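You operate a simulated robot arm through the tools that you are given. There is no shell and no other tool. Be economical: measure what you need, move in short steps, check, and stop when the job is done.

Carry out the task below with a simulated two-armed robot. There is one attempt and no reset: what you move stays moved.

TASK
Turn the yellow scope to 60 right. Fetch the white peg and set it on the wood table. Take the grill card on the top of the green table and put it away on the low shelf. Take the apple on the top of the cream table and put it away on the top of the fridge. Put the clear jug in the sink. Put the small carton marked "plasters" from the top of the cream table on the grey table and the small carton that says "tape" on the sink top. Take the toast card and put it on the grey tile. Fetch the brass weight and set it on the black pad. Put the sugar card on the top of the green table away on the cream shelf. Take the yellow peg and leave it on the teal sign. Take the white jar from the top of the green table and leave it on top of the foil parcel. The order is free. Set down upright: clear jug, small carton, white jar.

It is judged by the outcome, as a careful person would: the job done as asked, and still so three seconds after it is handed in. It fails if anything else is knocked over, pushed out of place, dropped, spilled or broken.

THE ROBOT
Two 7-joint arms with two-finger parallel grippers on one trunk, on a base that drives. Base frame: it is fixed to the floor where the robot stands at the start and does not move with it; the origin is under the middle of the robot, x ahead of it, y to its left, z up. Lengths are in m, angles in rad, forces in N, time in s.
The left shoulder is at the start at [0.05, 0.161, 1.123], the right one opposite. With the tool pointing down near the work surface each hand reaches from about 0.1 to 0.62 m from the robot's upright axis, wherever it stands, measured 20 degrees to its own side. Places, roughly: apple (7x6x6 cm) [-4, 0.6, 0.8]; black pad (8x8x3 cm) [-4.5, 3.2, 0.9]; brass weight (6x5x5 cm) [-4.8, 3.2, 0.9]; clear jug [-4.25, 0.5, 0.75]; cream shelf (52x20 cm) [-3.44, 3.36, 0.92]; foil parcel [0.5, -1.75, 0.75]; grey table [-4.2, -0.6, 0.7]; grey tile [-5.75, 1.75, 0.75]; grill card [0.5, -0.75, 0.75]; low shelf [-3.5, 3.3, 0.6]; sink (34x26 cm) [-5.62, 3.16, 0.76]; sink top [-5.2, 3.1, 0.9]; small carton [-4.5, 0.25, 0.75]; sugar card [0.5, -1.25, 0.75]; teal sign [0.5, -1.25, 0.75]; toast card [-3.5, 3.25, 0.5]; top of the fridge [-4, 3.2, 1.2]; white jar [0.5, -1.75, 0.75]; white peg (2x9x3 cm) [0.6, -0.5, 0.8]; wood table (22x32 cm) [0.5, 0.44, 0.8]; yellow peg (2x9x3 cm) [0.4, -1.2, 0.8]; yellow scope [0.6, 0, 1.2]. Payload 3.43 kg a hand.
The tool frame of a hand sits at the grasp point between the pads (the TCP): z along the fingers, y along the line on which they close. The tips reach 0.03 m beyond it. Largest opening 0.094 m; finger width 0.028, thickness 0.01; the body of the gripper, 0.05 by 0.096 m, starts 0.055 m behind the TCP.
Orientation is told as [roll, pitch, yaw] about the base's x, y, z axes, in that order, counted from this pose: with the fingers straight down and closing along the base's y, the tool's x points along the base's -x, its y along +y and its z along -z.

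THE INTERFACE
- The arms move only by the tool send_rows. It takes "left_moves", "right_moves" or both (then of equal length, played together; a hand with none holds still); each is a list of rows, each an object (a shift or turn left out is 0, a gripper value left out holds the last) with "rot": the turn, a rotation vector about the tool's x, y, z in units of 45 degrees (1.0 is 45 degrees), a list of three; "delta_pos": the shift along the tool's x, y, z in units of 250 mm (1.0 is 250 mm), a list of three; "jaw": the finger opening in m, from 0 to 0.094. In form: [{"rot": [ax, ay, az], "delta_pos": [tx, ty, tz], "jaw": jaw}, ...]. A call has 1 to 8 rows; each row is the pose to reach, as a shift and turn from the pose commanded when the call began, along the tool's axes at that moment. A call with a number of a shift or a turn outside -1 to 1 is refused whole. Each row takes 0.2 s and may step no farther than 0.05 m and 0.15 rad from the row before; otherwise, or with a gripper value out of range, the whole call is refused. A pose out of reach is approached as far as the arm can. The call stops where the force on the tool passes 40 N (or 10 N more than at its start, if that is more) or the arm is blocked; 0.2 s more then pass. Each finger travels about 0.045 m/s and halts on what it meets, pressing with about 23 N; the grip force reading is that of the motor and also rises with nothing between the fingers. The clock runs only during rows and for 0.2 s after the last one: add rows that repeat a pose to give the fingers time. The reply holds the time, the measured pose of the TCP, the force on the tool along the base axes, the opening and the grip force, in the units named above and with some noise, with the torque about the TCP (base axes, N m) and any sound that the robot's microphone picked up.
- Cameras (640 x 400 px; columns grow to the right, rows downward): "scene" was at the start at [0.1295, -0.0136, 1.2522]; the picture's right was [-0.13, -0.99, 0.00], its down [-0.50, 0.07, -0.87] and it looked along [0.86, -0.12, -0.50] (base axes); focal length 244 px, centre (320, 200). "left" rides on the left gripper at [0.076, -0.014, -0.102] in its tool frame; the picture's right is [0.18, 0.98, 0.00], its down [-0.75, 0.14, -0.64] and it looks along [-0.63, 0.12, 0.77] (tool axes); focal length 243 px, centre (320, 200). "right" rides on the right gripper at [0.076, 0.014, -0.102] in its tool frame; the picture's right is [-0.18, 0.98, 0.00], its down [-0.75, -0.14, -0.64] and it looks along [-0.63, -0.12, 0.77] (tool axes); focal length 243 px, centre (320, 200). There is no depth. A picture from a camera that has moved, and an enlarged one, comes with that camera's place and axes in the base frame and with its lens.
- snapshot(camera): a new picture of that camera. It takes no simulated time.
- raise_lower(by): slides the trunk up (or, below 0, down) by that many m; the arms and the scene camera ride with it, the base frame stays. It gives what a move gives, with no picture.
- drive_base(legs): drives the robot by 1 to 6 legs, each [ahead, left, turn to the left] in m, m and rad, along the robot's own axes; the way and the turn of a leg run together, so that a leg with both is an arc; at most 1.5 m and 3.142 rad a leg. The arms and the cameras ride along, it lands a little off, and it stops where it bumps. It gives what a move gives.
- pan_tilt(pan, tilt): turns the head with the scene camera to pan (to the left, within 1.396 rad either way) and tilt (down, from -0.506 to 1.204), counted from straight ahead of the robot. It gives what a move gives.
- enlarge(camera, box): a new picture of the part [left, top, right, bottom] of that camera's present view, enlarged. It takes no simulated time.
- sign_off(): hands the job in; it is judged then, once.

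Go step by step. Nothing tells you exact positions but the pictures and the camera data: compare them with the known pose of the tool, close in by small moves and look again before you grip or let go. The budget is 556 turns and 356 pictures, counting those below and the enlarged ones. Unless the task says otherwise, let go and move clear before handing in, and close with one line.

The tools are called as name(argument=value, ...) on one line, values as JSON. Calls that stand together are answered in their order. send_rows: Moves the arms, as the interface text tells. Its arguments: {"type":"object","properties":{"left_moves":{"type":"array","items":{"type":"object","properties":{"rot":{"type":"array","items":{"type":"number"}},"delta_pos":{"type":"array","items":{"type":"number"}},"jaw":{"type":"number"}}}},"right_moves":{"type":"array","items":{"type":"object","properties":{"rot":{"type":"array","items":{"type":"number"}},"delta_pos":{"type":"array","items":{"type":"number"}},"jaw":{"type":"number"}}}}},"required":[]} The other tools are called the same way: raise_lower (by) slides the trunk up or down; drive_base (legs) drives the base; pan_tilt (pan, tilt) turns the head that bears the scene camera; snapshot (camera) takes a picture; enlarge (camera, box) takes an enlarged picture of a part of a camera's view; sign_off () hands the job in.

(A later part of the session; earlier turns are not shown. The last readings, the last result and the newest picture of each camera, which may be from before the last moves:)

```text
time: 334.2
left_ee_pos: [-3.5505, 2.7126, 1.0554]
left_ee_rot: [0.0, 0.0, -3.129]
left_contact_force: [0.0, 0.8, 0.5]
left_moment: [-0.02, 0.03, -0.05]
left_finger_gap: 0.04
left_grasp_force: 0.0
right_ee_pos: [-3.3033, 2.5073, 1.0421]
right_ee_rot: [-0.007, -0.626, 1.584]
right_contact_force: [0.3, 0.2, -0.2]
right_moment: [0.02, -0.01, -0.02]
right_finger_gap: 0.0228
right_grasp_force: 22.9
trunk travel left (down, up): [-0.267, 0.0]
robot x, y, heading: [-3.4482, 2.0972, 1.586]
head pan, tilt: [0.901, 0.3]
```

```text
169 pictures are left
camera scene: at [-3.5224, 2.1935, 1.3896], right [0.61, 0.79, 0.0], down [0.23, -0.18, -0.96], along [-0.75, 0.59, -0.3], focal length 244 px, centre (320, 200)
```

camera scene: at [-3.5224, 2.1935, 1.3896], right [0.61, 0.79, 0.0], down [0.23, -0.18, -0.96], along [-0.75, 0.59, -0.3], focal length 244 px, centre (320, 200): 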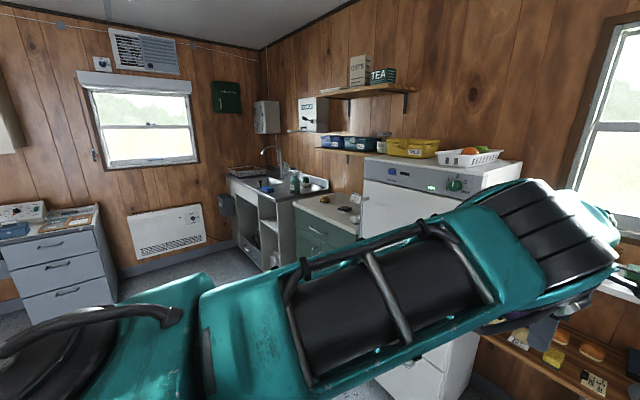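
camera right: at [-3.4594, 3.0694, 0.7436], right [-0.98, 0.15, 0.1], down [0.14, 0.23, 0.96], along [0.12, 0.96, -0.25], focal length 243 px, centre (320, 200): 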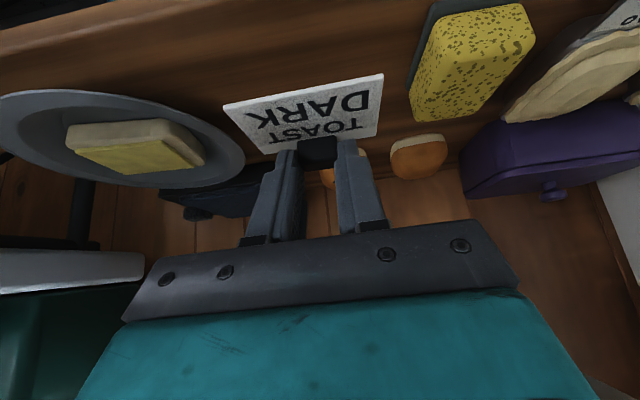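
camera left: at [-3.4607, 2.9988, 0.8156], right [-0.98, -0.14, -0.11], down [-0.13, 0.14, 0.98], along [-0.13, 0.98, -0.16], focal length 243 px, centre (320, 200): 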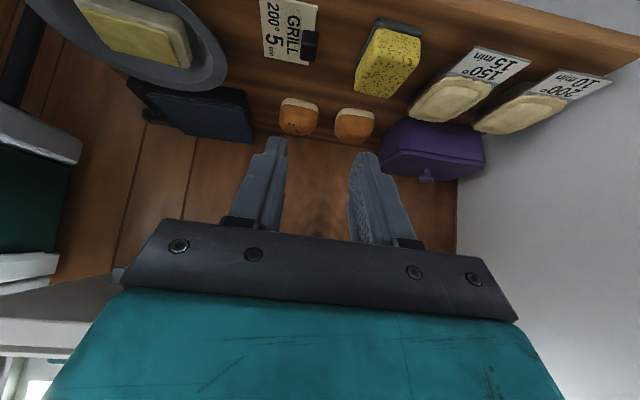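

send_rows(left_moves=[{"delta_pos": [-0.08, 0.16, 0]}, {"delta_pos": [-0.16, 0.32, 0]}, {"delta_pos": [-0.24, 0.48, 0]}, {"delta_pos": [-0.32, 0.64, 0]}, {"delta_pos": [-0.4, 0.8, 0]}, {"delta_pos": [-0.48, 0.96, 0]}])

snapshot(camera="scene")

```text
time: 335.6
left_ee_pos: [-3.7505, 2.4865, 1.0462]
left_ee_rot: [0.001, 0.011, -3.119]
left_contact_force: [1.0, 0.6, -0.3]
left_moment: [0.03, 0.02, 0.0]
left_finger_gap: 0.0401
left_grasp_force: 0.0
left hand out of reach, approached as far as the arm can: row 1, 2, 3, 4, 5, 6
right_ee_pos: [-3.3026, 2.5064, 1.0429]
right_ee_rot: [-0.006, -0.628, 1.585]
right_contact_force: [0.5, -0.7, -0.8]
right_moment: [0.01, 0.01, 0.04]
right_finger_gap: 0.0224
right_grasp_force: 23.2
trunk travel left (down, up): [-0.267, 0.0]
robot x, y, heading: [-3.4474, 2.0976, 1.578]
head pan, tilt: [0.901, 0.3]
```

```text
168 pictures are left
camera scene: at [-3.5222, 2.1928, 1.3897], right [0.61, 0.79, 0.0], down [0.23, -0.18, -0.96], along [-0.75, 0.59, -0.3], focal length 244 px, centre (320, 200)
```

scene: 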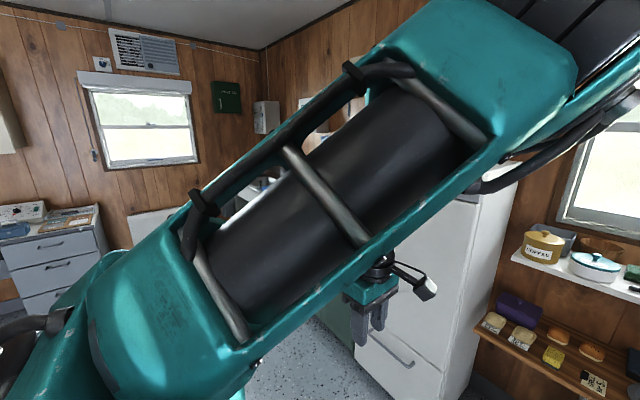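

I'll restore the left arm via the pose that worked (hand turned inward and tilted), then park it.

send_rows(left_moves=[{"rot": [0, 0, 0.18]}, {"rot": [0, 0, 0.36]}, {"rot": [0, 0, 0.54]}, {"rot": [0, 0, 0.72]}, {"rot": [0, 0, 0.9]}, {"rot": [0, 0, 1.0]}])

send_rows(left_moves=[{"rot": [0, 0, 0.18]}, {"rot": [0, 0, 0.36]}, {"rot": [0, 0, 0.54]}, {"rot": [0, 0, 0.72]}, {"rot": [0, 0, 0.9]}, {"rot": [0, 0, 1.0]}])

send_rows(left_moves=[{"rot": [0, 0, 0.18]}, {"rot": [0, 0, 0.36]}, {"rot": [0, 0, 0.54]}, {"rot": [0, 0, 0.72]}, {"rot": [0, 0, 0.9]}, {"rot": [0, 0, 1.0]}])

send_rows(left_moves=[{"rot": [0, 0, 0.18]}, {"rot": [0, 0, 0.36]}, {"rot": [0, 0, 0.54]}, {"rot": [0, 0, 0.72]}, {"rot": [0, 0, 0.9]}, {"rot": [0, 0, 1.0]}])

send_rows(left_moves=[{"rot": [0, -0.18, 0]}, {"rot": [0, -0.36, 0]}, {"rot": [0, -0.54, 0]}, {"rot": [0, -0.72, 0]}, {"rot": [0, -0.9, 0]}, {"rot": [0, -1.0, 0]}])

snapshot(camera="scene")

```text
time: 337.0
left_ee_pos: [-3.7508, 2.4867, 1.0526]
left_ee_rot: [-0.008, 0.01, 2.377]
left_contact_force: [-0.3, 0.3, -0.5]
left_moment: [-0.01, -0.04, 0.02]
left_finger_gap: 0.0398
left_grasp_force: 0.1
right_ee_pos: [-3.3038, 2.5077, 1.0434]
right_ee_rot: [-0.007, -0.627, 1.584]
right_contact_force: [0.2, -0.5, 0.0]
right_moment: [0.01, 0.02, -0.01]
right_finger_gap: 0.0226
right_grasp_force: 22.9
trunk travel left (down, up): [-0.267, 0.0]
robot x, y, heading: [-3.447, 2.0992, 1.579]
head pan, tilt: [0.901, 0.3]
```

```text
time: 338.4
left_ee_pos: [-3.7491, 2.4868, 1.0542]
left_ee_rot: [-0.016, -0.002, 1.589]
left_contact_force: [0.7, -0.1, 0.1]
left_moment: [0.0, 0.0, 0.04]
left_finger_gap: 0.0399
left_grasp_force: 0.0
right_ee_pos: [-3.303, 2.5076, 1.0428]
right_ee_rot: [-0.007, -0.624, 1.583]
right_contact_force: [0.1, 0.1, 0.0]
right_moment: [0.01, -0.01, 0.0]
right_finger_gap: 0.0227
right_grasp_force: 23.1
trunk travel left (down, up): [-0.267, 0.0]
robot x, y, heading: [-3.4465, 2.0953, 1.577]
head pan, tilt: [0.901, 0.3]
```

```text
time: 339.8
left_ee_pos: [-3.751, 2.487, 1.0552]
left_ee_rot: [-0.008, -0.01, 0.803]
left_contact_force: [-0.6, -0.2, 0.5]
left_moment: [-0.01, 0.01, 0.02]
left_finger_gap: 0.04
left_grasp_force: 0.1
right_ee_pos: [-3.3032, 2.5069, 1.0423]
right_ee_rot: [-0.007, -0.627, 1.586]
right_contact_force: [0.1, -1.2, -0.1]
right_moment: [0.02, 0.01, -0.01]
right_finger_gap: 0.0226
right_grasp_force: 22.5
trunk travel left (down, up): [-0.267, 0.0]
robot x, y, heading: [-3.4471, 2.0982, 1.582]
head pan, tilt: [0.901, 0.3]
```

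```text
time: 341.2
left_ee_pos: [-3.7492, 2.4854, 1.0544]
left_ee_rot: [0.0, -0.015, 0.019]
left_contact_force: [0.4, -0.7, 0.2]
left_moment: [0.0, 0.02, 0.01]
left_finger_gap: 0.0399
left_grasp_force: 0.0
right_ee_pos: [-3.302, 2.5074, 1.0415]
right_ee_rot: [-0.007, -0.625, 1.586]
right_contact_force: [-0.6, 0.0, -0.1]
right_moment: [0.01, 0.0, 0.02]
right_finger_gap: 0.0226
right_grasp_force: 22.9
trunk travel left (down, up): [-0.267, 0.0]
robot x, y, heading: [-3.4484, 2.1011, 1.583]
head pan, tilt: [0.901, 0.3]
```

```text
time: 342.6
left_ee_pos: [-3.7475, 2.4872, 1.0545]
left_ee_rot: [0.002, -0.787, 0.008]
left_contact_force: [0.0, 0.1, 0.5]
left_moment: [-0.04, -0.03, -0.04]
left_finger_gap: 0.0401
left_grasp_force: 0.0
right_ee_pos: [-3.3024, 2.5079, 1.0416]
right_ee_rot: [-0.007, -0.627, 1.584]
right_contact_force: [1.1, -0.3, 0.6]
right_moment: [-0.02, -0.02, -0.02]
right_finger_gap: 0.0229
right_grasp_force: 22.8
trunk travel left (down, up): [-0.267, 0.0]
robot x, y, heading: [-3.4514, 2.1005, 1.582]
head pan, tilt: [0.901, 0.3]
```

```text
167 pictures are left
camera scene: at [-3.5225, 2.1936, 1.3896], right [0.61, 0.79, 0.0], down [0.23, -0.18, -0.96], along [-0.75, 0.59, -0.3], focal length 244 px, centre (320, 200)
```

scene: 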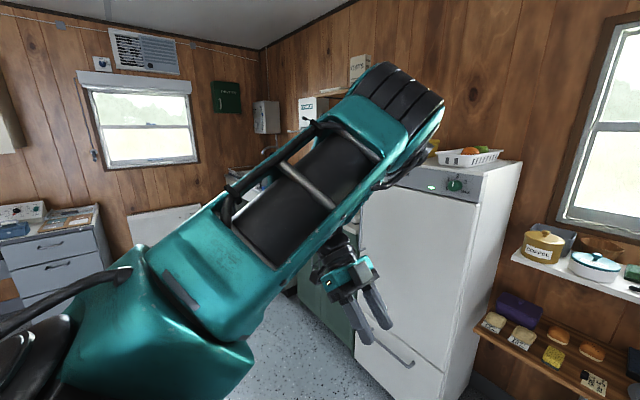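

send_rows(left_moves=[{"delta_pos": [-0.1, 0.05, 0.08]}, {"delta_pos": [-0.2, 0.1, 0.16]}, {"delta_pos": [-0.3, 0.15, 0.24]}, {"delta_pos": [-0.42, 0.2, 0.3]}, {"delta_pos": [-0.52, 0.26, 0.34]}])

send_rows(left_moves=[{"rot": [0, 0.18, 0]}, {"rot": [0, 0.36, 0]}, {"rot": [0, 0.54, 0]}, {"rot": [0, 0.72, 0]}, {"rot": [0, 0.9, 0]}, {"rot": [0, 1.0, 0]}])

snapshot(camera="scene")

```text
time: 343.8
left_ee_pos: [-3.5955, 2.5536, 1.0846]
left_ee_rot: [-0.001, -0.785, 0.018]
left_contact_force: [1.0, -0.3, -2.0]
left_moment: [0.02, -0.01, 0.03]
left_finger_gap: 0.0401
left_grasp_force: 0.1
right_ee_pos: [-3.3035, 2.5069, 1.0423]
right_ee_rot: [-0.005, -0.626, 1.585]
right_contact_force: [-0.7, -0.5, -0.1]
right_moment: [0.01, -0.01, 0.03]
right_finger_gap: 0.0225
right_grasp_force: 23.1
trunk travel left (down, up): [-0.267, 0.0]
robot x, y, heading: [-3.4477, 2.0932, 1.585]
head pan, tilt: [0.901, 0.3]
```

```text
time: 345.2
left_ee_pos: [-3.6863, 2.6253, 1.0962]
left_ee_rot: [0.0, -0.002, 0.014]
left_contact_force: [1.0, 0.3, 0.1]
left_moment: [-0.02, -0.02, 0.0]
left_finger_gap: 0.0401
left_grasp_force: 0.1
left hand out of reach, approached as far as the arm can: row 1, 2, 3, 4, 5, 6
right_ee_pos: [-3.303, 2.5073, 1.043]
right_ee_rot: [-0.007, -0.628, 1.585]
right_contact_force: [-0.6, -0.1, -0.7]
right_moment: [-0.01, -0.01, -0.02]
right_finger_gap: 0.0228
right_grasp_force: 23.0
trunk travel left (down, up): [-0.267, 0.0]
robot x, y, heading: [-3.4499, 2.0955, 1.581]
head pan, tilt: [0.901, 0.3]
```

```text
166 pictures are left
camera scene: at [-3.5223, 2.1935, 1.3896], right [0.61, 0.79, 0.0], down [0.23, -0.18, -0.96], along [-0.75, 0.59, -0.3], focal length 244 px, centre (320, 200)
```

scene: 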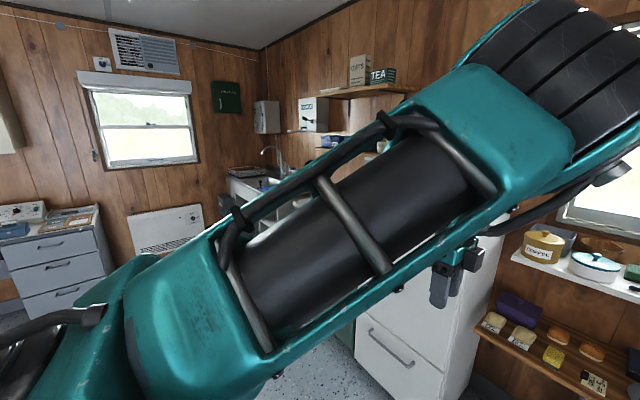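

I'll park the left arm in the compact tilted pose and do the rest with the right arm.

send_rows(left_moves=[{"rot": [0, -0.18, 0]}, {"rot": [0, -0.36, 0]}, {"rot": [0, -0.54, 0]}, {"rot": [0, -0.72, 0]}, {"rot": [0, -0.9, 0]}, {"rot": [0, -1.0, 0]}])

send_rows(left_moves=[{"delta_pos": [0.03, -0.13, 0.0]}, {"delta_pos": [0.03, -0.26, 0]}, {"delta_pos": [0.03, -0.39, 0]}, {"delta_pos": [0.03, -0.52, 0]}, {"delta_pos": [0.03, -0.65, 0.0]}, {"delta_pos": [0.03, -0.78, 0]}])

snapshot(camera="scene")

```text
time: 346.6
left_ee_pos: [-3.6842, 2.6249, 1.0927]
left_ee_rot: [0.001, -0.788, 0.01]
left_contact_force: [0.2, -0.9, 0.1]
left_moment: [-0.01, -0.02, 0.02]
left_finger_gap: 0.0403
left_grasp_force: 0.0
right_ee_pos: [-3.3031, 2.5067, 1.0434]
right_ee_rot: [-0.006, -0.628, 1.583]
right_contact_force: [-0.6, 0.2, -0.4]
right_moment: [0.05, 0.01, -0.04]
right_finger_gap: 0.023
right_grasp_force: 22.8
trunk travel left (down, up): [-0.267, 0.0]
robot x, y, heading: [-3.4505, 2.0956, 1.58]
head pan, tilt: [0.901, 0.3]
```

```text
time: 348.0
left_ee_pos: [-3.684, 2.4302, 1.0874]
left_ee_rot: [0.005, -0.787, 0.008]
left_contact_force: [0.3, -0.8, -1.0]
left_moment: [0.0, -0.04, 0.03]
left_finger_gap: 0.0402
left_grasp_force: 0.0
right_ee_pos: [-3.3047, 2.5069, 1.0435]
right_ee_rot: [-0.007, -0.628, 1.587]
right_contact_force: [-1.0, -0.8, -0.2]
right_moment: [0.0, -0.01, -0.07]
right_finger_gap: 0.0227
right_grasp_force: 22.9
trunk travel left (down, up): [-0.267, 0.0]
robot x, y, heading: [-3.4508, 2.0977, 1.581]
head pan, tilt: [0.901, 0.3]
```

```text
165 pictures are left
camera scene: at [-3.5235, 2.192, 1.3896], right [0.61, 0.79, 0.0], down [0.23, -0.18, -0.96], along [-0.75, 0.59, -0.3], focal length 244 px, centre (320, 200)
```

scene: 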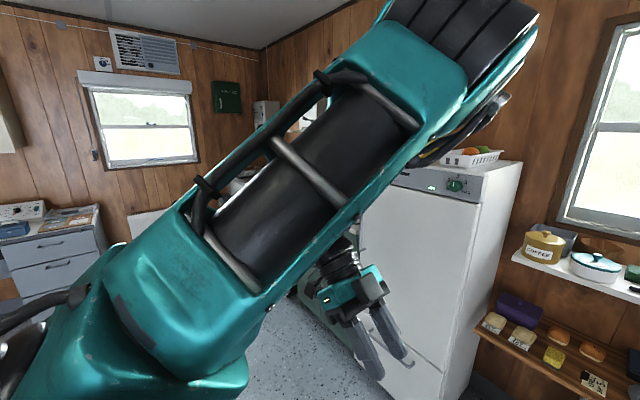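

Left arm is parked with the elbow up. Now the toast card: the grey tile should be near (-5.75, 1.75). I turn to face that wall and drive closer.

drive_base(legs=[[0, 0, 1.561], [0.7, 0.3, 0]])

pan_tilt(pan=0.0, tilt=0.3)

snapshot(camera="scene")

pan_tilt(pan=-0.8, tilt=0.3)

snapshot(camera="scene")

```text
time: 355.8
left_ee_pos: [-4.475, 1.579, 1.0861]
left_ee_rot: [0.0, -0.786, 1.557]
left_contact_force: [0.5, -0.7, -0.4]
left_moment: [0.01, 0.02, 0.0]
left_finger_gap: 0.04
left_grasp_force: 0.0
right_ee_pos: [-4.5412, 1.9629, 1.0425]
right_ee_rot: [-0.005, -0.625, 3.131]
right_contact_force: [-0.3, -0.3, 0.0]
right_moment: [0.0, -0.02, 0.02]
right_finger_gap: 0.0229
right_grasp_force: 23.1
trunk travel left (down, up): [-0.267, 0.0]
robot x, y, heading: [-4.133, 1.8091, 3.128]
head pan, tilt: [0.901, 0.3]
```

```text
time: 357.0
left_ee_pos: [-4.4741, 1.5799, 1.0868]
left_ee_rot: [0.002, -0.786, 1.555]
left_contact_force: [-0.8, -0.5, 0.3]
left_moment: [0.01, 0.0, 0.01]
left_finger_gap: 0.04
left_grasp_force: 0.0
right_ee_pos: [-4.5404, 1.9626, 1.042]
right_ee_rot: [-0.008, -0.626, 3.133]
right_contact_force: [-0.3, 0.0, -0.3]
right_moment: [-0.03, 0.01, 0.0]
right_finger_gap: 0.0227
right_grasp_force: 22.8
trunk travel left (down, up): [-0.267, 0.0]
robot x, y, heading: [-4.134, 1.804, 3.124]
head pan, tilt: [0.0, 0.3]
```

```text
164 pictures are left
camera scene: at [-4.2682, 1.8086, 1.3896], right [0.01, 1.0, 0.0], down [0.3, 0.0, -0.96], along [-0.96, 0.01, -0.3], focal length 244 px, centre (320, 200)
```

scene: 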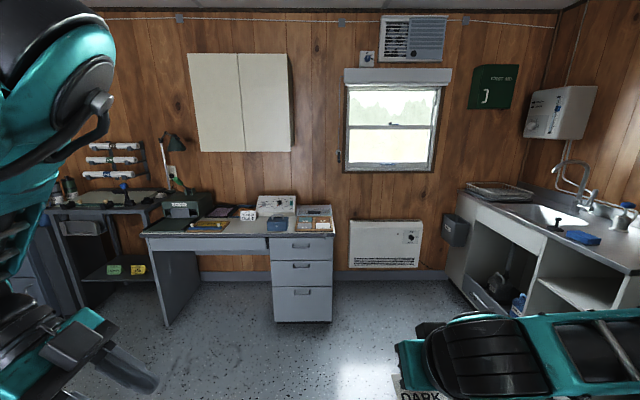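

```text
time: 358.1
left_ee_pos: [-4.4746, 1.5803, 1.0873]
left_ee_rot: [0.001, -0.786, 1.558]
left_contact_force: [0.4, 0.4, 0.1]
left_moment: [0.05, 0.04, 0.04]
left_finger_gap: 0.0403
left_grasp_force: 0.0
right_ee_pos: [-4.5409, 1.9623, 1.0424]
right_ee_rot: [-0.007, -0.626, 3.132]
right_contact_force: [0.7, 0.0, 0.3]
right_moment: [0.01, 0.02, -0.02]
right_finger_gap: 0.0229
right_grasp_force: 22.6
trunk travel left (down, up): [-0.267, 0.0]
robot x, y, heading: [-4.1367, 1.8043, 3.123]
head pan, tilt: [-0.799, 0.3]
```

```text
163 pictures are left
camera scene: at [-4.239, 1.8752, 1.3896], right [0.73, 0.69, 0.0], down [0.2, -0.21, -0.96], along [-0.66, 0.69, -0.3], focal length 244 px, centre (320, 200)
```

scene: 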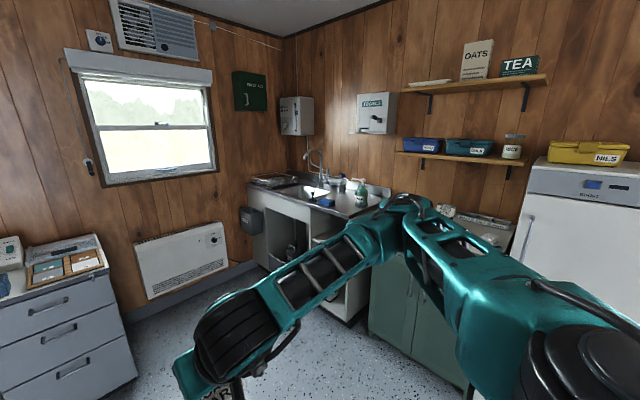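

pan_tilt(pan=0.0, tilt=0.3)

enlarge(camera="scene", box=[130, 170, 350, 260])

enlarge(camera="scene", box=[450, 140, 640, 270])

```text
time: 359.2
left_ee_pos: [-4.4728, 1.5803, 1.0871]
left_ee_rot: [0.001, -0.785, 1.557]
left_contact_force: [-0.5, -0.5, 0.6]
left_moment: [0.03, 0.02, -0.02]
left_finger_gap: 0.0398
left_grasp_force: 0.2
right_ee_pos: [-4.54, 1.9626, 1.0422]
right_ee_rot: [-0.006, -0.627, 3.132]
right_contact_force: [-0.1, -0.3, -0.1]
right_moment: [-0.03, 0.0, 0.02]
right_finger_gap: 0.0228
right_grasp_force: 22.6
trunk travel left (down, up): [-0.267, 0.0]
robot x, y, heading: [-4.1351, 1.806, 3.125]
head pan, tilt: [0.0, 0.3]
```

```text
2.91 times, centred on (240, 215) of scene
camera zoom: at [-4.2682, 1.8088, 1.3896], right [0.02, 1.0, 0.0], down [0.3, 0.0, -0.96], along [-0.96, 0.01, -0.3], focal length 710 px, centre (553, 156)
```

zoom: 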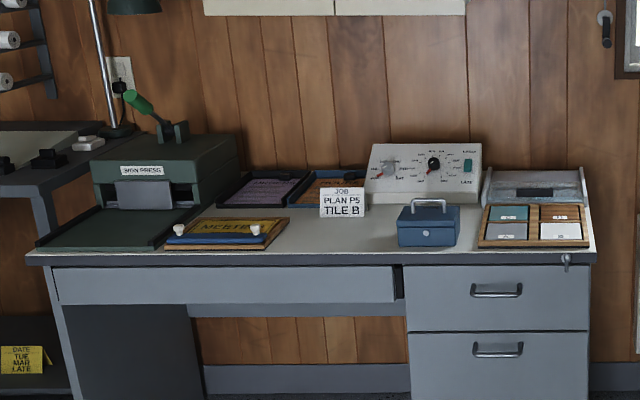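

```text
3.08 times, centred on (545, 205) of scene
camera zoom: at [-4.2682, 1.8088, 1.3896], right [0.02, 1.0, 0.0], down [0.3, 0.0, -0.96], along [-0.96, 0.01, -0.3], focal length 751 px, centre (-372, 185)
```

zoom: 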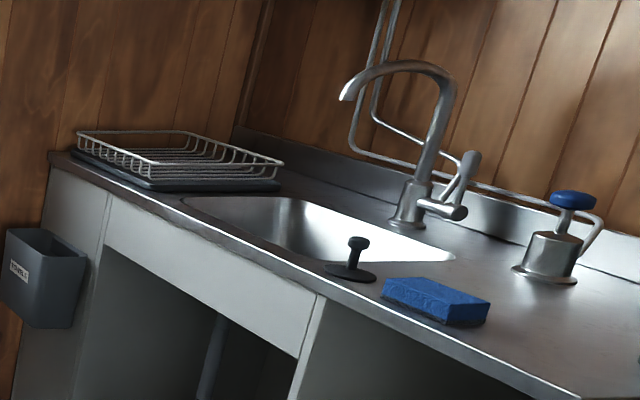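

The tray on the desk holds four tiles; the grey one is front-left at about (-5.70, 1.72). I drive up to it.

drive_base(legs=[[0.98, 0.2, 0.017]])

pan_tilt(pan=-0.2, tilt=0.7)

snapshot(camera="scene")

snapshot(camera="right")

```text
time: 364.4
left_ee_pos: [-5.4509, 1.39, 1.0871]
left_ee_rot: [0.004, -0.785, 1.564]
left_contact_force: [-0.6, -1.1, -0.5]
left_moment: [-0.02, 0.0, 0.03]
left_finger_gap: 0.0401
left_grasp_force: 0.0
right_ee_pos: [-5.518, 1.7735, 1.0416]
right_ee_rot: [-0.006, -0.627, 3.138]
right_contact_force: [0.5, -0.7, -0.9]
right_moment: [0.01, -0.01, 0.02]
right_finger_gap: 0.0226
right_grasp_force: 23.4
trunk travel left (down, up): [-0.267, 0.0]
robot x, y, heading: [-5.1107, 1.6217, 3.13]
head pan, tilt: [0.0, 0.3]
```

```text
time: 365.3
left_ee_pos: [-5.4506, 1.3908, 1.0867]
left_ee_rot: [0.002, -0.785, 1.563]
left_contact_force: [-0.2, -0.2, -0.2]
left_moment: [0.0, 0.0, 0.0]
left_finger_gap: 0.0401
left_grasp_force: 0.0
right_ee_pos: [-5.518, 1.7731, 1.042]
right_ee_rot: [-0.007, -0.627, 3.136]
right_contact_force: [-0.6, 0.3, -0.9]
right_moment: [0.04, -0.01, 0.01]
right_finger_gap: 0.0226
right_grasp_force: 23.5
trunk travel left (down, up): [-0.267, 0.0]
robot x, y, heading: [-5.116, 1.6206, 3.131]
head pan, tilt: [-0.201, 0.7]
```

```text
160 pictures are left
camera scene: at [-5.2352, 1.6367, 1.3535], right [0.21, 0.98, 0.0], down [0.63, -0.13, -0.77], along [-0.75, 0.16, -0.64], focal length 244 px, centre (320, 200)
```

scene: 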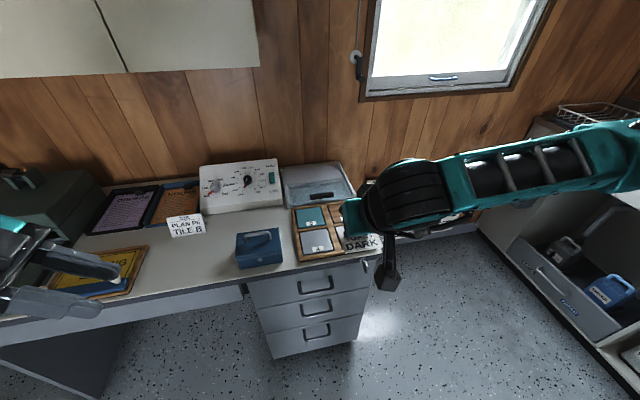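

```text
159 pictures are left
camera right: at [-5.397, 1.7569, 1.0816], right [-0.16, -0.98, 0.1], down [-0.23, 0.14, 0.96], along [-0.96, 0.13, -0.25], focal length 243 px, centre (320, 200)
```

right: 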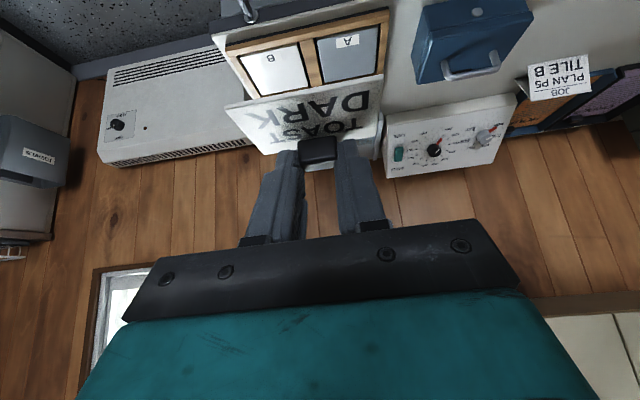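

send_rows(right_moves=[{"delta_pos": [-0.11, 0.055, 0.08]}, {"delta_pos": [-0.22, 0.11, 0.16]}, {"delta_pos": [-0.324, 0.165, 0.235]}])

send_rows(right_moves=[{"delta_pos": [0.01, 0, 0.17]}, {"delta_pos": [0.02, 0, 0.34]}, {"delta_pos": [0.03, 0, 0.51]}, {"delta_pos": [0.04, 0, 0.68]}, {"delta_pos": [0.055, 0, 0.86]}])

snapshot(camera="right")

enlarge(camera="scene", box=[260, 180, 400, 280])

```text
time: 366.1
left_ee_pos: [-5.4501, 1.3902, 1.0865]
left_ee_rot: [-0.001, -0.786, 1.562]
left_contact_force: [-0.6, -1.2, 0.6]
left_moment: [-0.03, 0.02, 0.02]
left_finger_gap: 0.04
left_grasp_force: 0.1
right_ee_pos: [-5.6185, 1.7316, 1.0407]
right_ee_rot: [-0.005, -0.626, 3.138]
right_contact_force: [-0.2, -0.2, -0.3]
right_moment: [-0.01, -0.04, -0.04]
right_finger_gap: 0.0226
right_grasp_force: 23.1
trunk travel left (down, up): [-0.267, 0.0]
robot x, y, heading: [-5.1113, 1.6195, 3.129]
head pan, tilt: [-0.201, 0.7]
```

```text
time: 367.3
left_ee_pos: [-5.4508, 1.3899, 1.0866]
left_ee_rot: [-0.001, -0.785, 1.561]
left_contact_force: [0.7, 0.8, 0.5]
left_moment: [-0.01, 0.0, -0.01]
left_finger_gap: 0.0398
left_grasp_force: 0.1
right_ee_pos: [-5.7347, 1.7329, 0.8587]
right_ee_rot: [-0.009, -0.625, 3.139]
right_contact_force: [-0.5, 0.1, -0.1]
right_moment: [-0.02, 0.0, 0.0]
right_finger_gap: 0.0227
right_grasp_force: 23.2
trunk travel left (down, up): [-0.267, 0.0]
robot x, y, heading: [-5.1123, 1.6197, 3.132]
head pan, tilt: [-0.201, 0.7]
```

```text
158 pictures are left
camera right: at [-5.6115, 1.7174, 0.898], right [-0.16, -0.98, 0.1], down [-0.23, 0.14, 0.96], along [-0.96, 0.13, -0.25], focal length 243 px, centre (320, 200)
```

right: 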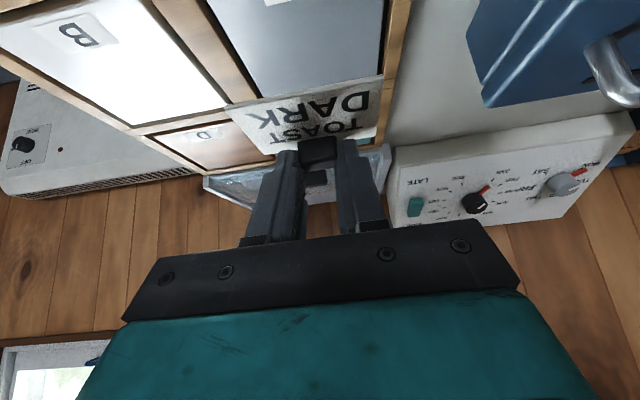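

```text
4.00 times, centred on (330, 230) of scene
camera zoom: at [-5.2357, 1.6365, 1.3534], right [0.21, 0.98, 0.0], down [0.63, -0.13, -0.76], along [-0.75, 0.16, -0.64], focal length 976 px, centre (280, 80)
```

zoom: 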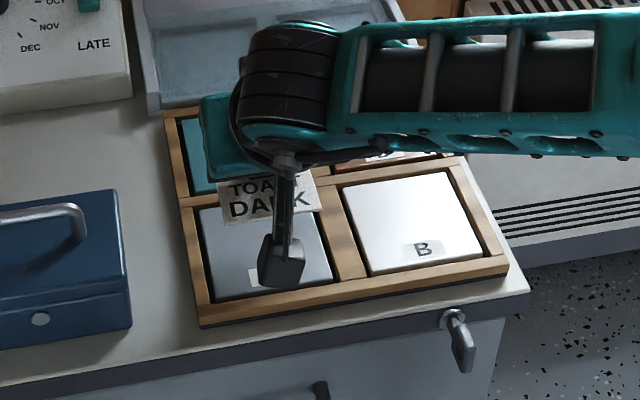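

send_rows(right_moves=[{"delta_pos": [0.06, 0.008, 0.05]}, {"delta_pos": [0.115, 0.008, 0.095]}, {"delta_pos": [0.126, 0.008, 0.11]}, {"delta_pos": [0.131, 0.008, 0.117]}, {"delta_pos": [0.136, 0.008, 0.124]}])

enlarge(camera="scene", box=[260, 180, 400, 280])

snapshot(camera="right")

```text
time: 368.5
left_ee_pos: [-5.4499, 1.391, 1.0876]
left_ee_rot: [0.002, -0.784, 1.565]
left_contact_force: [0.2, -0.4, 1.6]
left_moment: [0.02, 0.01, -0.02]
left_finger_gap: 0.04
left_grasp_force: 0.0
right_ee_pos: [-5.7247, 1.7337, 0.8143]
right_ee_rot: [-0.005, -0.626, 3.136]
right_contact_force: [-1.1, -0.6, 0.0]
right_moment: [0.01, 0.0, 0.01]
right_finger_gap: 0.0229
right_grasp_force: 22.8
trunk travel left (down, up): [-0.267, 0.0]
robot x, y, heading: [-5.1147, 1.6246, 3.13]
head pan, tilt: [-0.201, 0.7]
```

```text
4.00 times, centred on (330, 230) of scene
camera zoom: at [-5.2352, 1.6367, 1.3535], right [0.21, 0.98, 0.0], down [0.63, -0.14, -0.76], along [-0.75, 0.16, -0.64], focal length 976 px, centre (280, 80)
```

zoom: 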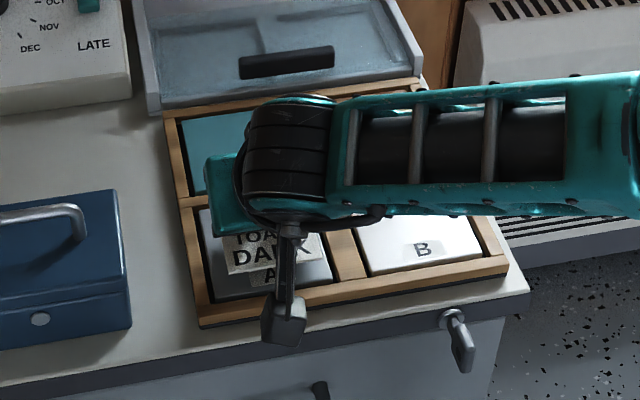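

```text
155 pictures are left
camera right: at [-5.6027, 1.7173, 0.8539], right [-0.16, -0.98, 0.1], down [-0.23, 0.14, 0.96], along [-0.96, 0.13, -0.25], focal length 243 px, centre (320, 200)
```

right: 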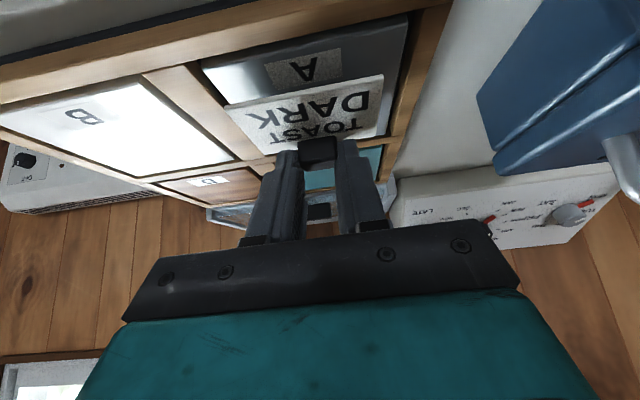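

Well centred over the grey tile. I lower to contact.

send_rows(right_moves=[{"delta_pos": [0.012, 0, 0.008]}, {"delta_pos": [0.018, 0, 0.015]}, {"delta_pos": [0.022, 0, 0.021]}, {"delta_pos": [0.026, 0, 0.027]}])

```text
time: 369.5
left_ee_pos: [-5.4504, 1.3914, 1.0866]
left_ee_rot: [0.001, -0.785, 1.562]
left_contact_force: [-0.4, 0.4, 0.3]
left_moment: [-0.01, 0.0, -0.03]
left_finger_gap: 0.04
left_grasp_force: 0.0
right_ee_pos: [-5.7225, 1.7323, 0.805]
right_ee_rot: [-0.005, -0.626, 3.137]
right_contact_force: [-0.2, 0.0, -0.1]
right_moment: [0.0, 0.03, 0.02]
right_finger_gap: 0.0228
right_grasp_force: 22.8
trunk travel left (down, up): [-0.267, 0.0]
robot x, y, heading: [-5.1153, 1.6175, 3.134]
head pan, tilt: [-0.201, 0.7]
```

send_rows(right_moves=[{"delta_pos": [0.005, 0, 0.007]}, {"delta_pos": [0.01, 0, 0.014]}, {"delta_pos": [0.015, 0, 0.021]}, {"delta_pos": [0.02, 0, 0.028]}])

enlarge(camera="scene", box=[260, 180, 400, 280])

snapshot(camera="right")

```text
time: 370.5
left_ee_pos: [-5.4487, 1.3903, 1.0883]
left_ee_rot: [0.004, -0.784, 1.558]
left_contact_force: [0.6, -0.7, -0.4]
left_moment: [0.01, -0.03, -0.01]
left_finger_gap: 0.0399
left_grasp_force: 0.1
right_ee_pos: [-5.7225, 1.7334, 0.8024]
right_ee_rot: [-0.005, -0.633, 3.135]
right_contact_force: [2.5, 3.3, 21.6]
right_moment: [0.11, -0.15, -0.06]
right_finger_gap: 0.0226
right_grasp_force: 22.8
trunk travel left (down, up): [-0.267, 0.0]
robot x, y, heading: [-5.1101, 1.62, 3.132]
head pan, tilt: [-0.201, 0.7]
```

```text
4.00 times, centred on (330, 230) of scene
camera zoom: at [-5.2326, 1.6367, 1.3541], right [0.21, 0.98, 0.0], down [0.63, -0.14, -0.77], along [-0.75, 0.16, -0.64], focal length 976 px, centre (280, 80)
```

zoom: 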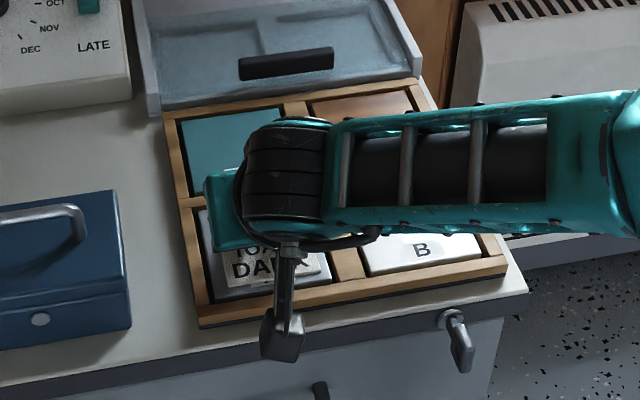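

```text
153 pictures are left
camera right: at [-5.6015, 1.7164, 0.8393], right [-0.16, -0.98, 0.1], down [-0.23, 0.14, 0.96], along [-0.96, 0.13, -0.24], focal length 243 px, centre (320, 200)
```

right: 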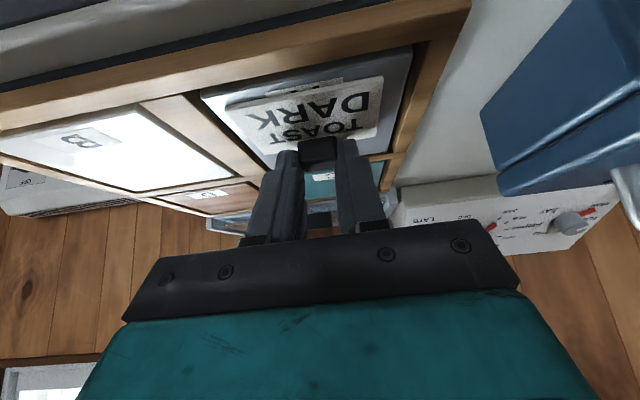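

Card rests on the grey tile. I ease off, open and back out.

send_rows(right_moves=[{"delta_pos": [-0.012, 0, -0.017]}, {"delta_pos": [-0.012, 0, -0.017], "jaw": 0.035}, {"delta_pos": [-0.012, 0, -0.017], "jaw": 0.045}, {"delta_pos": [-0.012, 0, -0.017], "jaw": 0.045}, {"delta_pos": [-0.012, 0, -0.12]}, {"delta_pos": [-0.012, 0, -0.3]}, {"delta_pos": [-0.06, 0, -0.46]}, {"delta_pos": [-0.12, 0, -0.6]}])

enlarge(camera="scene", box=[260, 180, 400, 280])

```text
time: 372.3
left_ee_pos: [-5.4504, 1.3903, 1.0874]
left_ee_rot: [0.003, -0.785, 1.56]
left_contact_force: [0.4, 0.4, 0.4]
left_moment: [-0.01, 0.02, 0.0]
left_finger_gap: 0.04
left_grasp_force: 0.1
right_ee_pos: [-5.659, 1.7311, 0.9394]
right_ee_rot: [-0.008, -0.626, 3.138]
right_contact_force: [-0.3, 0.3, 0.0]
right_moment: [-0.03, -0.02, 0.0]
right_finger_gap: 0.0451
right_grasp_force: 0.1
trunk travel left (down, up): [-0.267, 0.0]
robot x, y, heading: [-5.1123, 1.6233, 3.137]
head pan, tilt: [-0.201, 0.7]
```

```text
4.00 times, centred on (330, 230) of scene
camera zoom: at [-5.2349, 1.6367, 1.3535], right [0.21, 0.98, 0.0], down [0.63, -0.14, -0.77], along [-0.75, 0.16, -0.64], focal length 976 px, centre (280, 80)
```

zoom: 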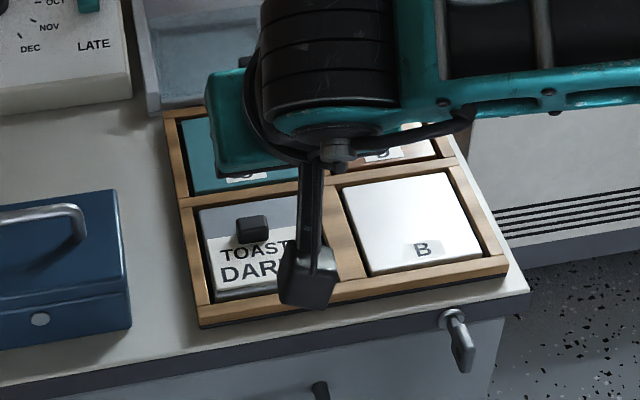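

Toast card is on the grey tile. Next the brass weight: I straighten the right hand, back off and face the counter left of the fridge.

send_rows(right_moves=[{"delta_pos": [0.0, 0, -0.12], "rot": [0, 0.16, 0]}, {"delta_pos": [0.0, 0, -0.24], "rot": [0, 0.32, 0]}, {"delta_pos": [0.05, 0, -0.36], "rot": [0, 0.48, 0]}, {"delta_pos": [0.1, 0, -0.48], "rot": [0, 0.64, 0]}, {"delta_pos": [0.1, 0, -0.6], "rot": [0, 0.797, 0]}])

drive_base(legs=[[-0.35, 0, 0], [0, 0, -1.566], [0.45, 0.0, 0]])

pan_tilt(pan=0.0, tilt=0.5)

snapshot(camera="scene")

```text
time: 373.5
left_ee_pos: [-5.4507, 1.3903, 1.086]
left_ee_rot: [0.001, -0.786, 1.562]
left_contact_force: [0.0, -0.1, -0.2]
left_moment: [0.0, 0.04, 0.0]
left_finger_gap: 0.0402
left_grasp_force: 0.2
right_ee_pos: [-5.549, 1.7322, 1.0438]
right_ee_rot: [-0.006, 0.002, 3.135]
right_contact_force: [0.5, 0.4, 0.2]
right_moment: [0.0, 0.0, 0.01]
right_finger_gap: 0.0449
right_grasp_force: 0.1
trunk travel left (down, up): [-0.267, 0.0]
robot x, y, heading: [-5.1126, 1.622, 3.129]
head pan, tilt: [-0.201, 0.7]
```

```text
time: 381.9
left_ee_pos: [-4.9974, 2.3941, 1.0866]
left_ee_rot: [-0.001, -0.785, 0.011]
left_contact_force: [-0.8, -0.4, -0.7]
left_moment: [0.0, -0.02, -0.01]
left_finger_gap: 0.0399
left_grasp_force: 0.1
right_ee_pos: [-4.657, 2.5003, 1.0434]
right_ee_rot: [-0.004, -0.001, 1.582]
right_contact_force: [0.2, -0.6, -0.3]
right_moment: [-0.02, -0.02, -0.04]
right_finger_gap: 0.0452
right_grasp_force: 0.0
trunk travel left (down, up): [-0.267, 0.0]
robot x, y, heading: [-4.7599, 2.0642, 1.58]
head pan, tilt: [-0.201, 0.7]
```

```text
time: 382.6
left_ee_pos: [-4.9977, 2.3942, 1.0866]
left_ee_rot: [0.001, -0.787, 0.012]
left_contact_force: [-0.2, 0.0, -0.3]
left_moment: [-0.05, -0.04, 0.0]
left_finger_gap: 0.0404
left_grasp_force: 0.0
right_ee_pos: [-4.656, 2.4997, 1.0436]
right_ee_rot: [-0.004, 0.0, 1.582]
right_contact_force: [0.2, 0.1, -0.1]
right_moment: [-0.03, 0.01, 0.01]
right_finger_gap: 0.0451
right_grasp_force: 0.0
trunk travel left (down, up): [-0.267, 0.0]
robot x, y, heading: [-4.7633, 2.0626, 1.582]
head pan, tilt: [0.0, 0.499]
```

```text
151 pictures are left
camera scene: at [-4.7619, 2.1893, 1.3711], right [1.0, 0.01, 0.0], down [0.0, -0.48, -0.88], along [-0.01, 0.88, -0.48], focal length 244 px, centre (320, 200)
```

scene: 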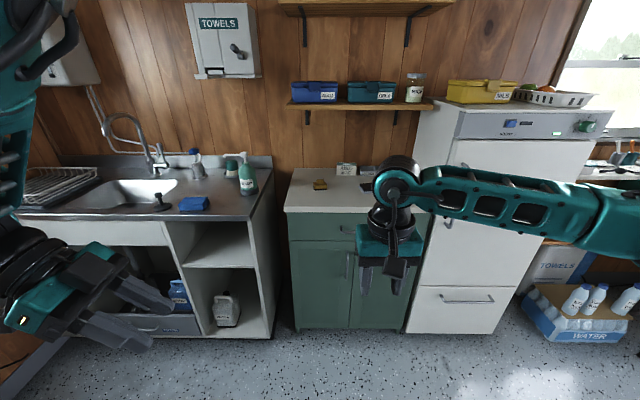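

drive_base(legs=[[0.45, 0, -0.01]])

pan_tilt(pan=0.0, tilt=0.7)

snapshot(camera="scene")

snapshot(camera="right")

```text
time: 385.3
left_ee_pos: [-4.9969, 2.843, 1.0859]
left_ee_rot: [0.0, -0.785, 0.004]
left_contact_force: [-0.5, -0.6, 0.0]
left_moment: [0.0, -0.01, -0.01]
left_finger_gap: 0.0403
left_grasp_force: 0.2
right_ee_pos: [-4.657, 2.9465, 1.0435]
right_ee_rot: [-0.005, 0.0, 1.576]
right_contact_force: [0.7, -0.6, -0.3]
right_moment: [-0.01, -0.02, 0.0]
right_finger_gap: 0.0446
right_grasp_force: 0.1
trunk travel left (down, up): [-0.267, 0.0]
robot x, y, heading: [-4.7629, 2.5075, 1.573]
head pan, tilt: [0.0, 0.499]
```

```text
time: 386.0
left_ee_pos: [-4.9978, 2.8426, 1.0877]
left_ee_rot: [0.002, -0.785, 0.005]
left_contact_force: [0.8, 0.7, -0.5]
left_moment: [0.02, -0.01, 0.01]
left_finger_gap: 0.0402
left_grasp_force: 0.0
right_ee_pos: [-4.6562, 2.9474, 1.0434]
right_ee_rot: [-0.005, 0.002, 1.575]
right_contact_force: [0.7, -0.1, -0.5]
right_moment: [0.02, 0.04, 0.0]
right_finger_gap: 0.0449
right_grasp_force: 0.0
trunk travel left (down, up): [-0.267, 0.0]
robot x, y, heading: [-4.7633, 2.511, 1.575]
head pan, tilt: [0.0, 0.7]
```

```text
150 pictures are left
camera scene: at [-4.7635, 2.6298, 1.3535], right [1.0, 0.0, 0.0], down [0.0, -0.64, -0.77], along [0.0, 0.77, -0.64], focal length 244 px, centre (320, 200)
```

scene: 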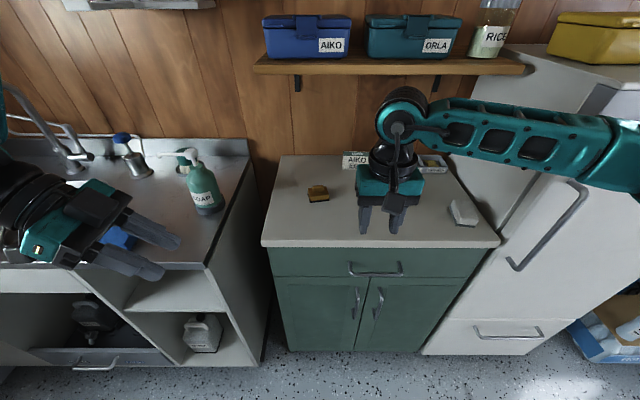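

```text
149 pictures are left
camera right: at [-4.6707, 2.8688, 1.1467], right [-0.98, 0.18, 0.0], down [0.13, 0.75, 0.64], along [0.12, 0.63, -0.77], focal length 243 px, centre (320, 200)
```

right: 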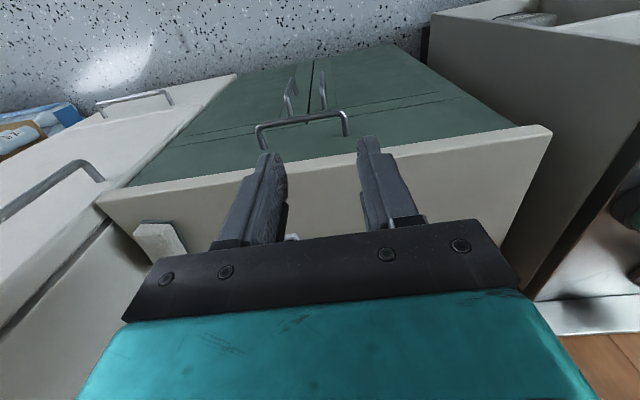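

enlarge(camera="scene", box=[260, 140, 500, 260])

send_rows(right_moves=[{"delta_pos": [0, 0.15, 0]}, {"delta_pos": [-0.1, 0.3, 0]}, {"delta_pos": [-0.25, 0.42, 0]}, {"delta_pos": [-0.44, 0.46, 0]}, {"delta_pos": [-0.62, 0.46, 0]}, {"delta_pos": [-0.8, 0.46, 0]}])

enlarge(camera="scene", box=[260, 120, 500, 260])

snapshot(camera="right")

```text
2.67 times, centred on (380, 200) of scene
camera zoom: at [-4.7635, 2.6298, 1.3535], right [1.0, 0.0, 0.0], down [0.0, -0.64, -0.77], along [0.0, 0.77, -0.64], focal length 651 px, centre (160, 200)
```

zoom: 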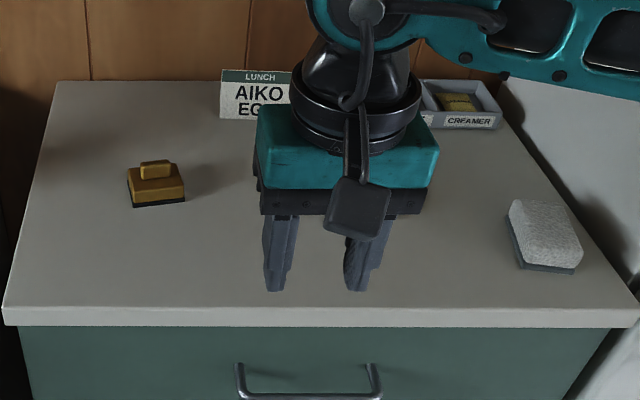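

```text
time: 387.4
left_ee_pos: [-4.9952, 2.842, 1.087]
left_ee_rot: [0.001, -0.784, 0.003]
left_contact_force: [0.3, 0.3, 0.0]
left_moment: [0.0, 0.0, 0.0]
left_finger_gap: 0.0401
left_grasp_force: 0.0
right_ee_pos: [-4.7644, 3.1105, 1.0407]
right_ee_rot: [-0.004, -0.002, 1.58]
right_contact_force: [0.4, 0.4, 1.0]
right_moment: [0.01, 0.02, 0.0]
right_finger_gap: 0.045
right_grasp_force: 0.1
right hand out of reach, approached as far as the arm can: row 6
trunk travel left (down, up): [-0.267, 0.0]
robot x, y, heading: [-4.7646, 2.5056, 1.575]
head pan, tilt: [0.0, 0.7]
```

```text
2.67 times, centred on (380, 190) of scene
camera zoom: at [-4.7617, 2.6303, 1.3534], right [1.0, 0.0, 0.0], down [0.0, -0.64, -0.76], along [0.0, 0.76, -0.64], focal length 651 px, centre (160, 227)
```

zoom: 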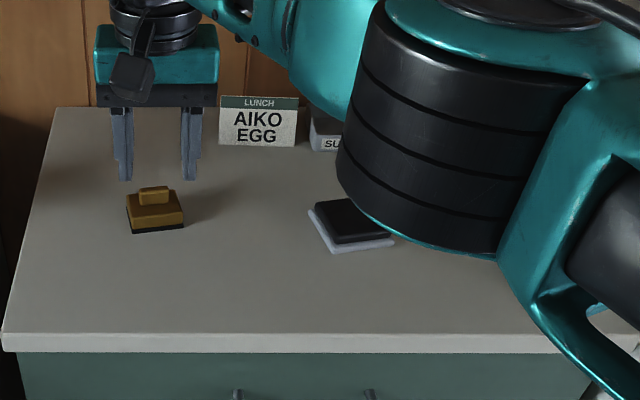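

```text
146 pictures are left
camera right: at [-4.7791, 3.0335, 1.1429], right [-0.98, 0.18, 0.0], down [0.13, 0.75, 0.64], along [0.12, 0.63, -0.77], focal length 243 px, centre (320, 200)
```

right: 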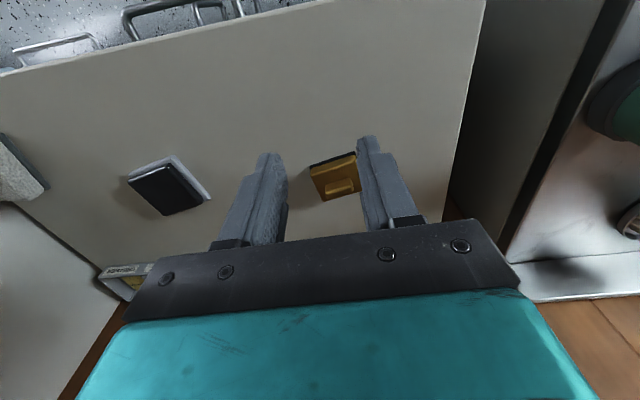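

Brass weight at (-4.766, 3.213) with a small grip bar on top; black pad at (-4.541, 3.19). I move slightly closer and left.

drive_base(legs=[[0.1, 0.08, 0]])

snapshot(camera="right")

enlarge(camera="scene", box=[260, 120, 440, 240])

```text
time: 388.7
left_ee_pos: [-5.0604, 2.9225, 1.0905]
left_ee_rot: [0.015, -0.784, -0.012]
left_contact_force: [0.0, -0.8, 0.1]
left_moment: [-0.01, -0.02, 0.0]
left_finger_gap: 0.04
left_grasp_force: 0.2
right_ee_pos: [-4.8264, 3.1876, 1.0401]
right_ee_rot: [-0.002, 0.003, 1.567]
right_contact_force: [0.7, 0.2, -0.2]
right_moment: [0.03, 0.02, 0.01]
right_finger_gap: 0.0451
right_grasp_force: 0.0
trunk travel left (down, up): [-0.267, 0.0]
robot x, y, heading: [-4.8282, 2.5931, 1.565]
head pan, tilt: [0.0, 0.7]
stopped in leg 1: the robot was blocked; the commanded pose is now the measured one
```

```text
145 pictures are left
camera right: at [-4.8411, 3.1102, 1.1431], right [-0.98, 0.19, 0.0], down [0.14, 0.76, 0.64], along [0.12, 0.63, -0.77], focal length 243 px, centre (320, 200)
```

right: 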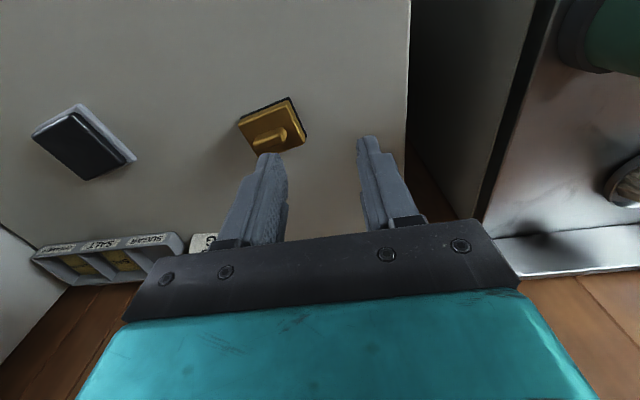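

```text
3.33 times, centred on (350, 180) of scene
camera zoom: at [-4.8267, 2.7059, 1.3547], right [1.0, 0.0, 0.0], down [-0.01, -0.64, -0.77], along [0.0, 0.77, -0.64], focal length 813 px, centre (220, 267)
```

zoom: 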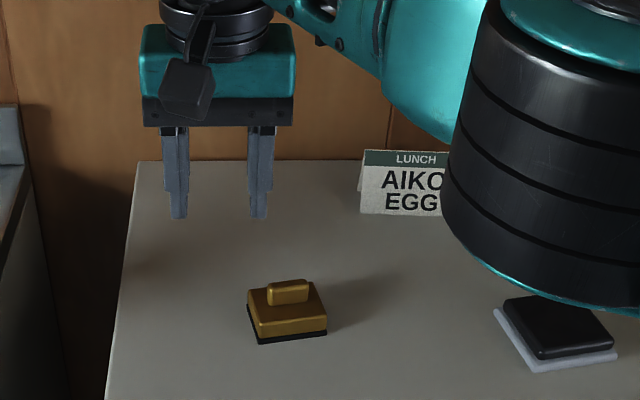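

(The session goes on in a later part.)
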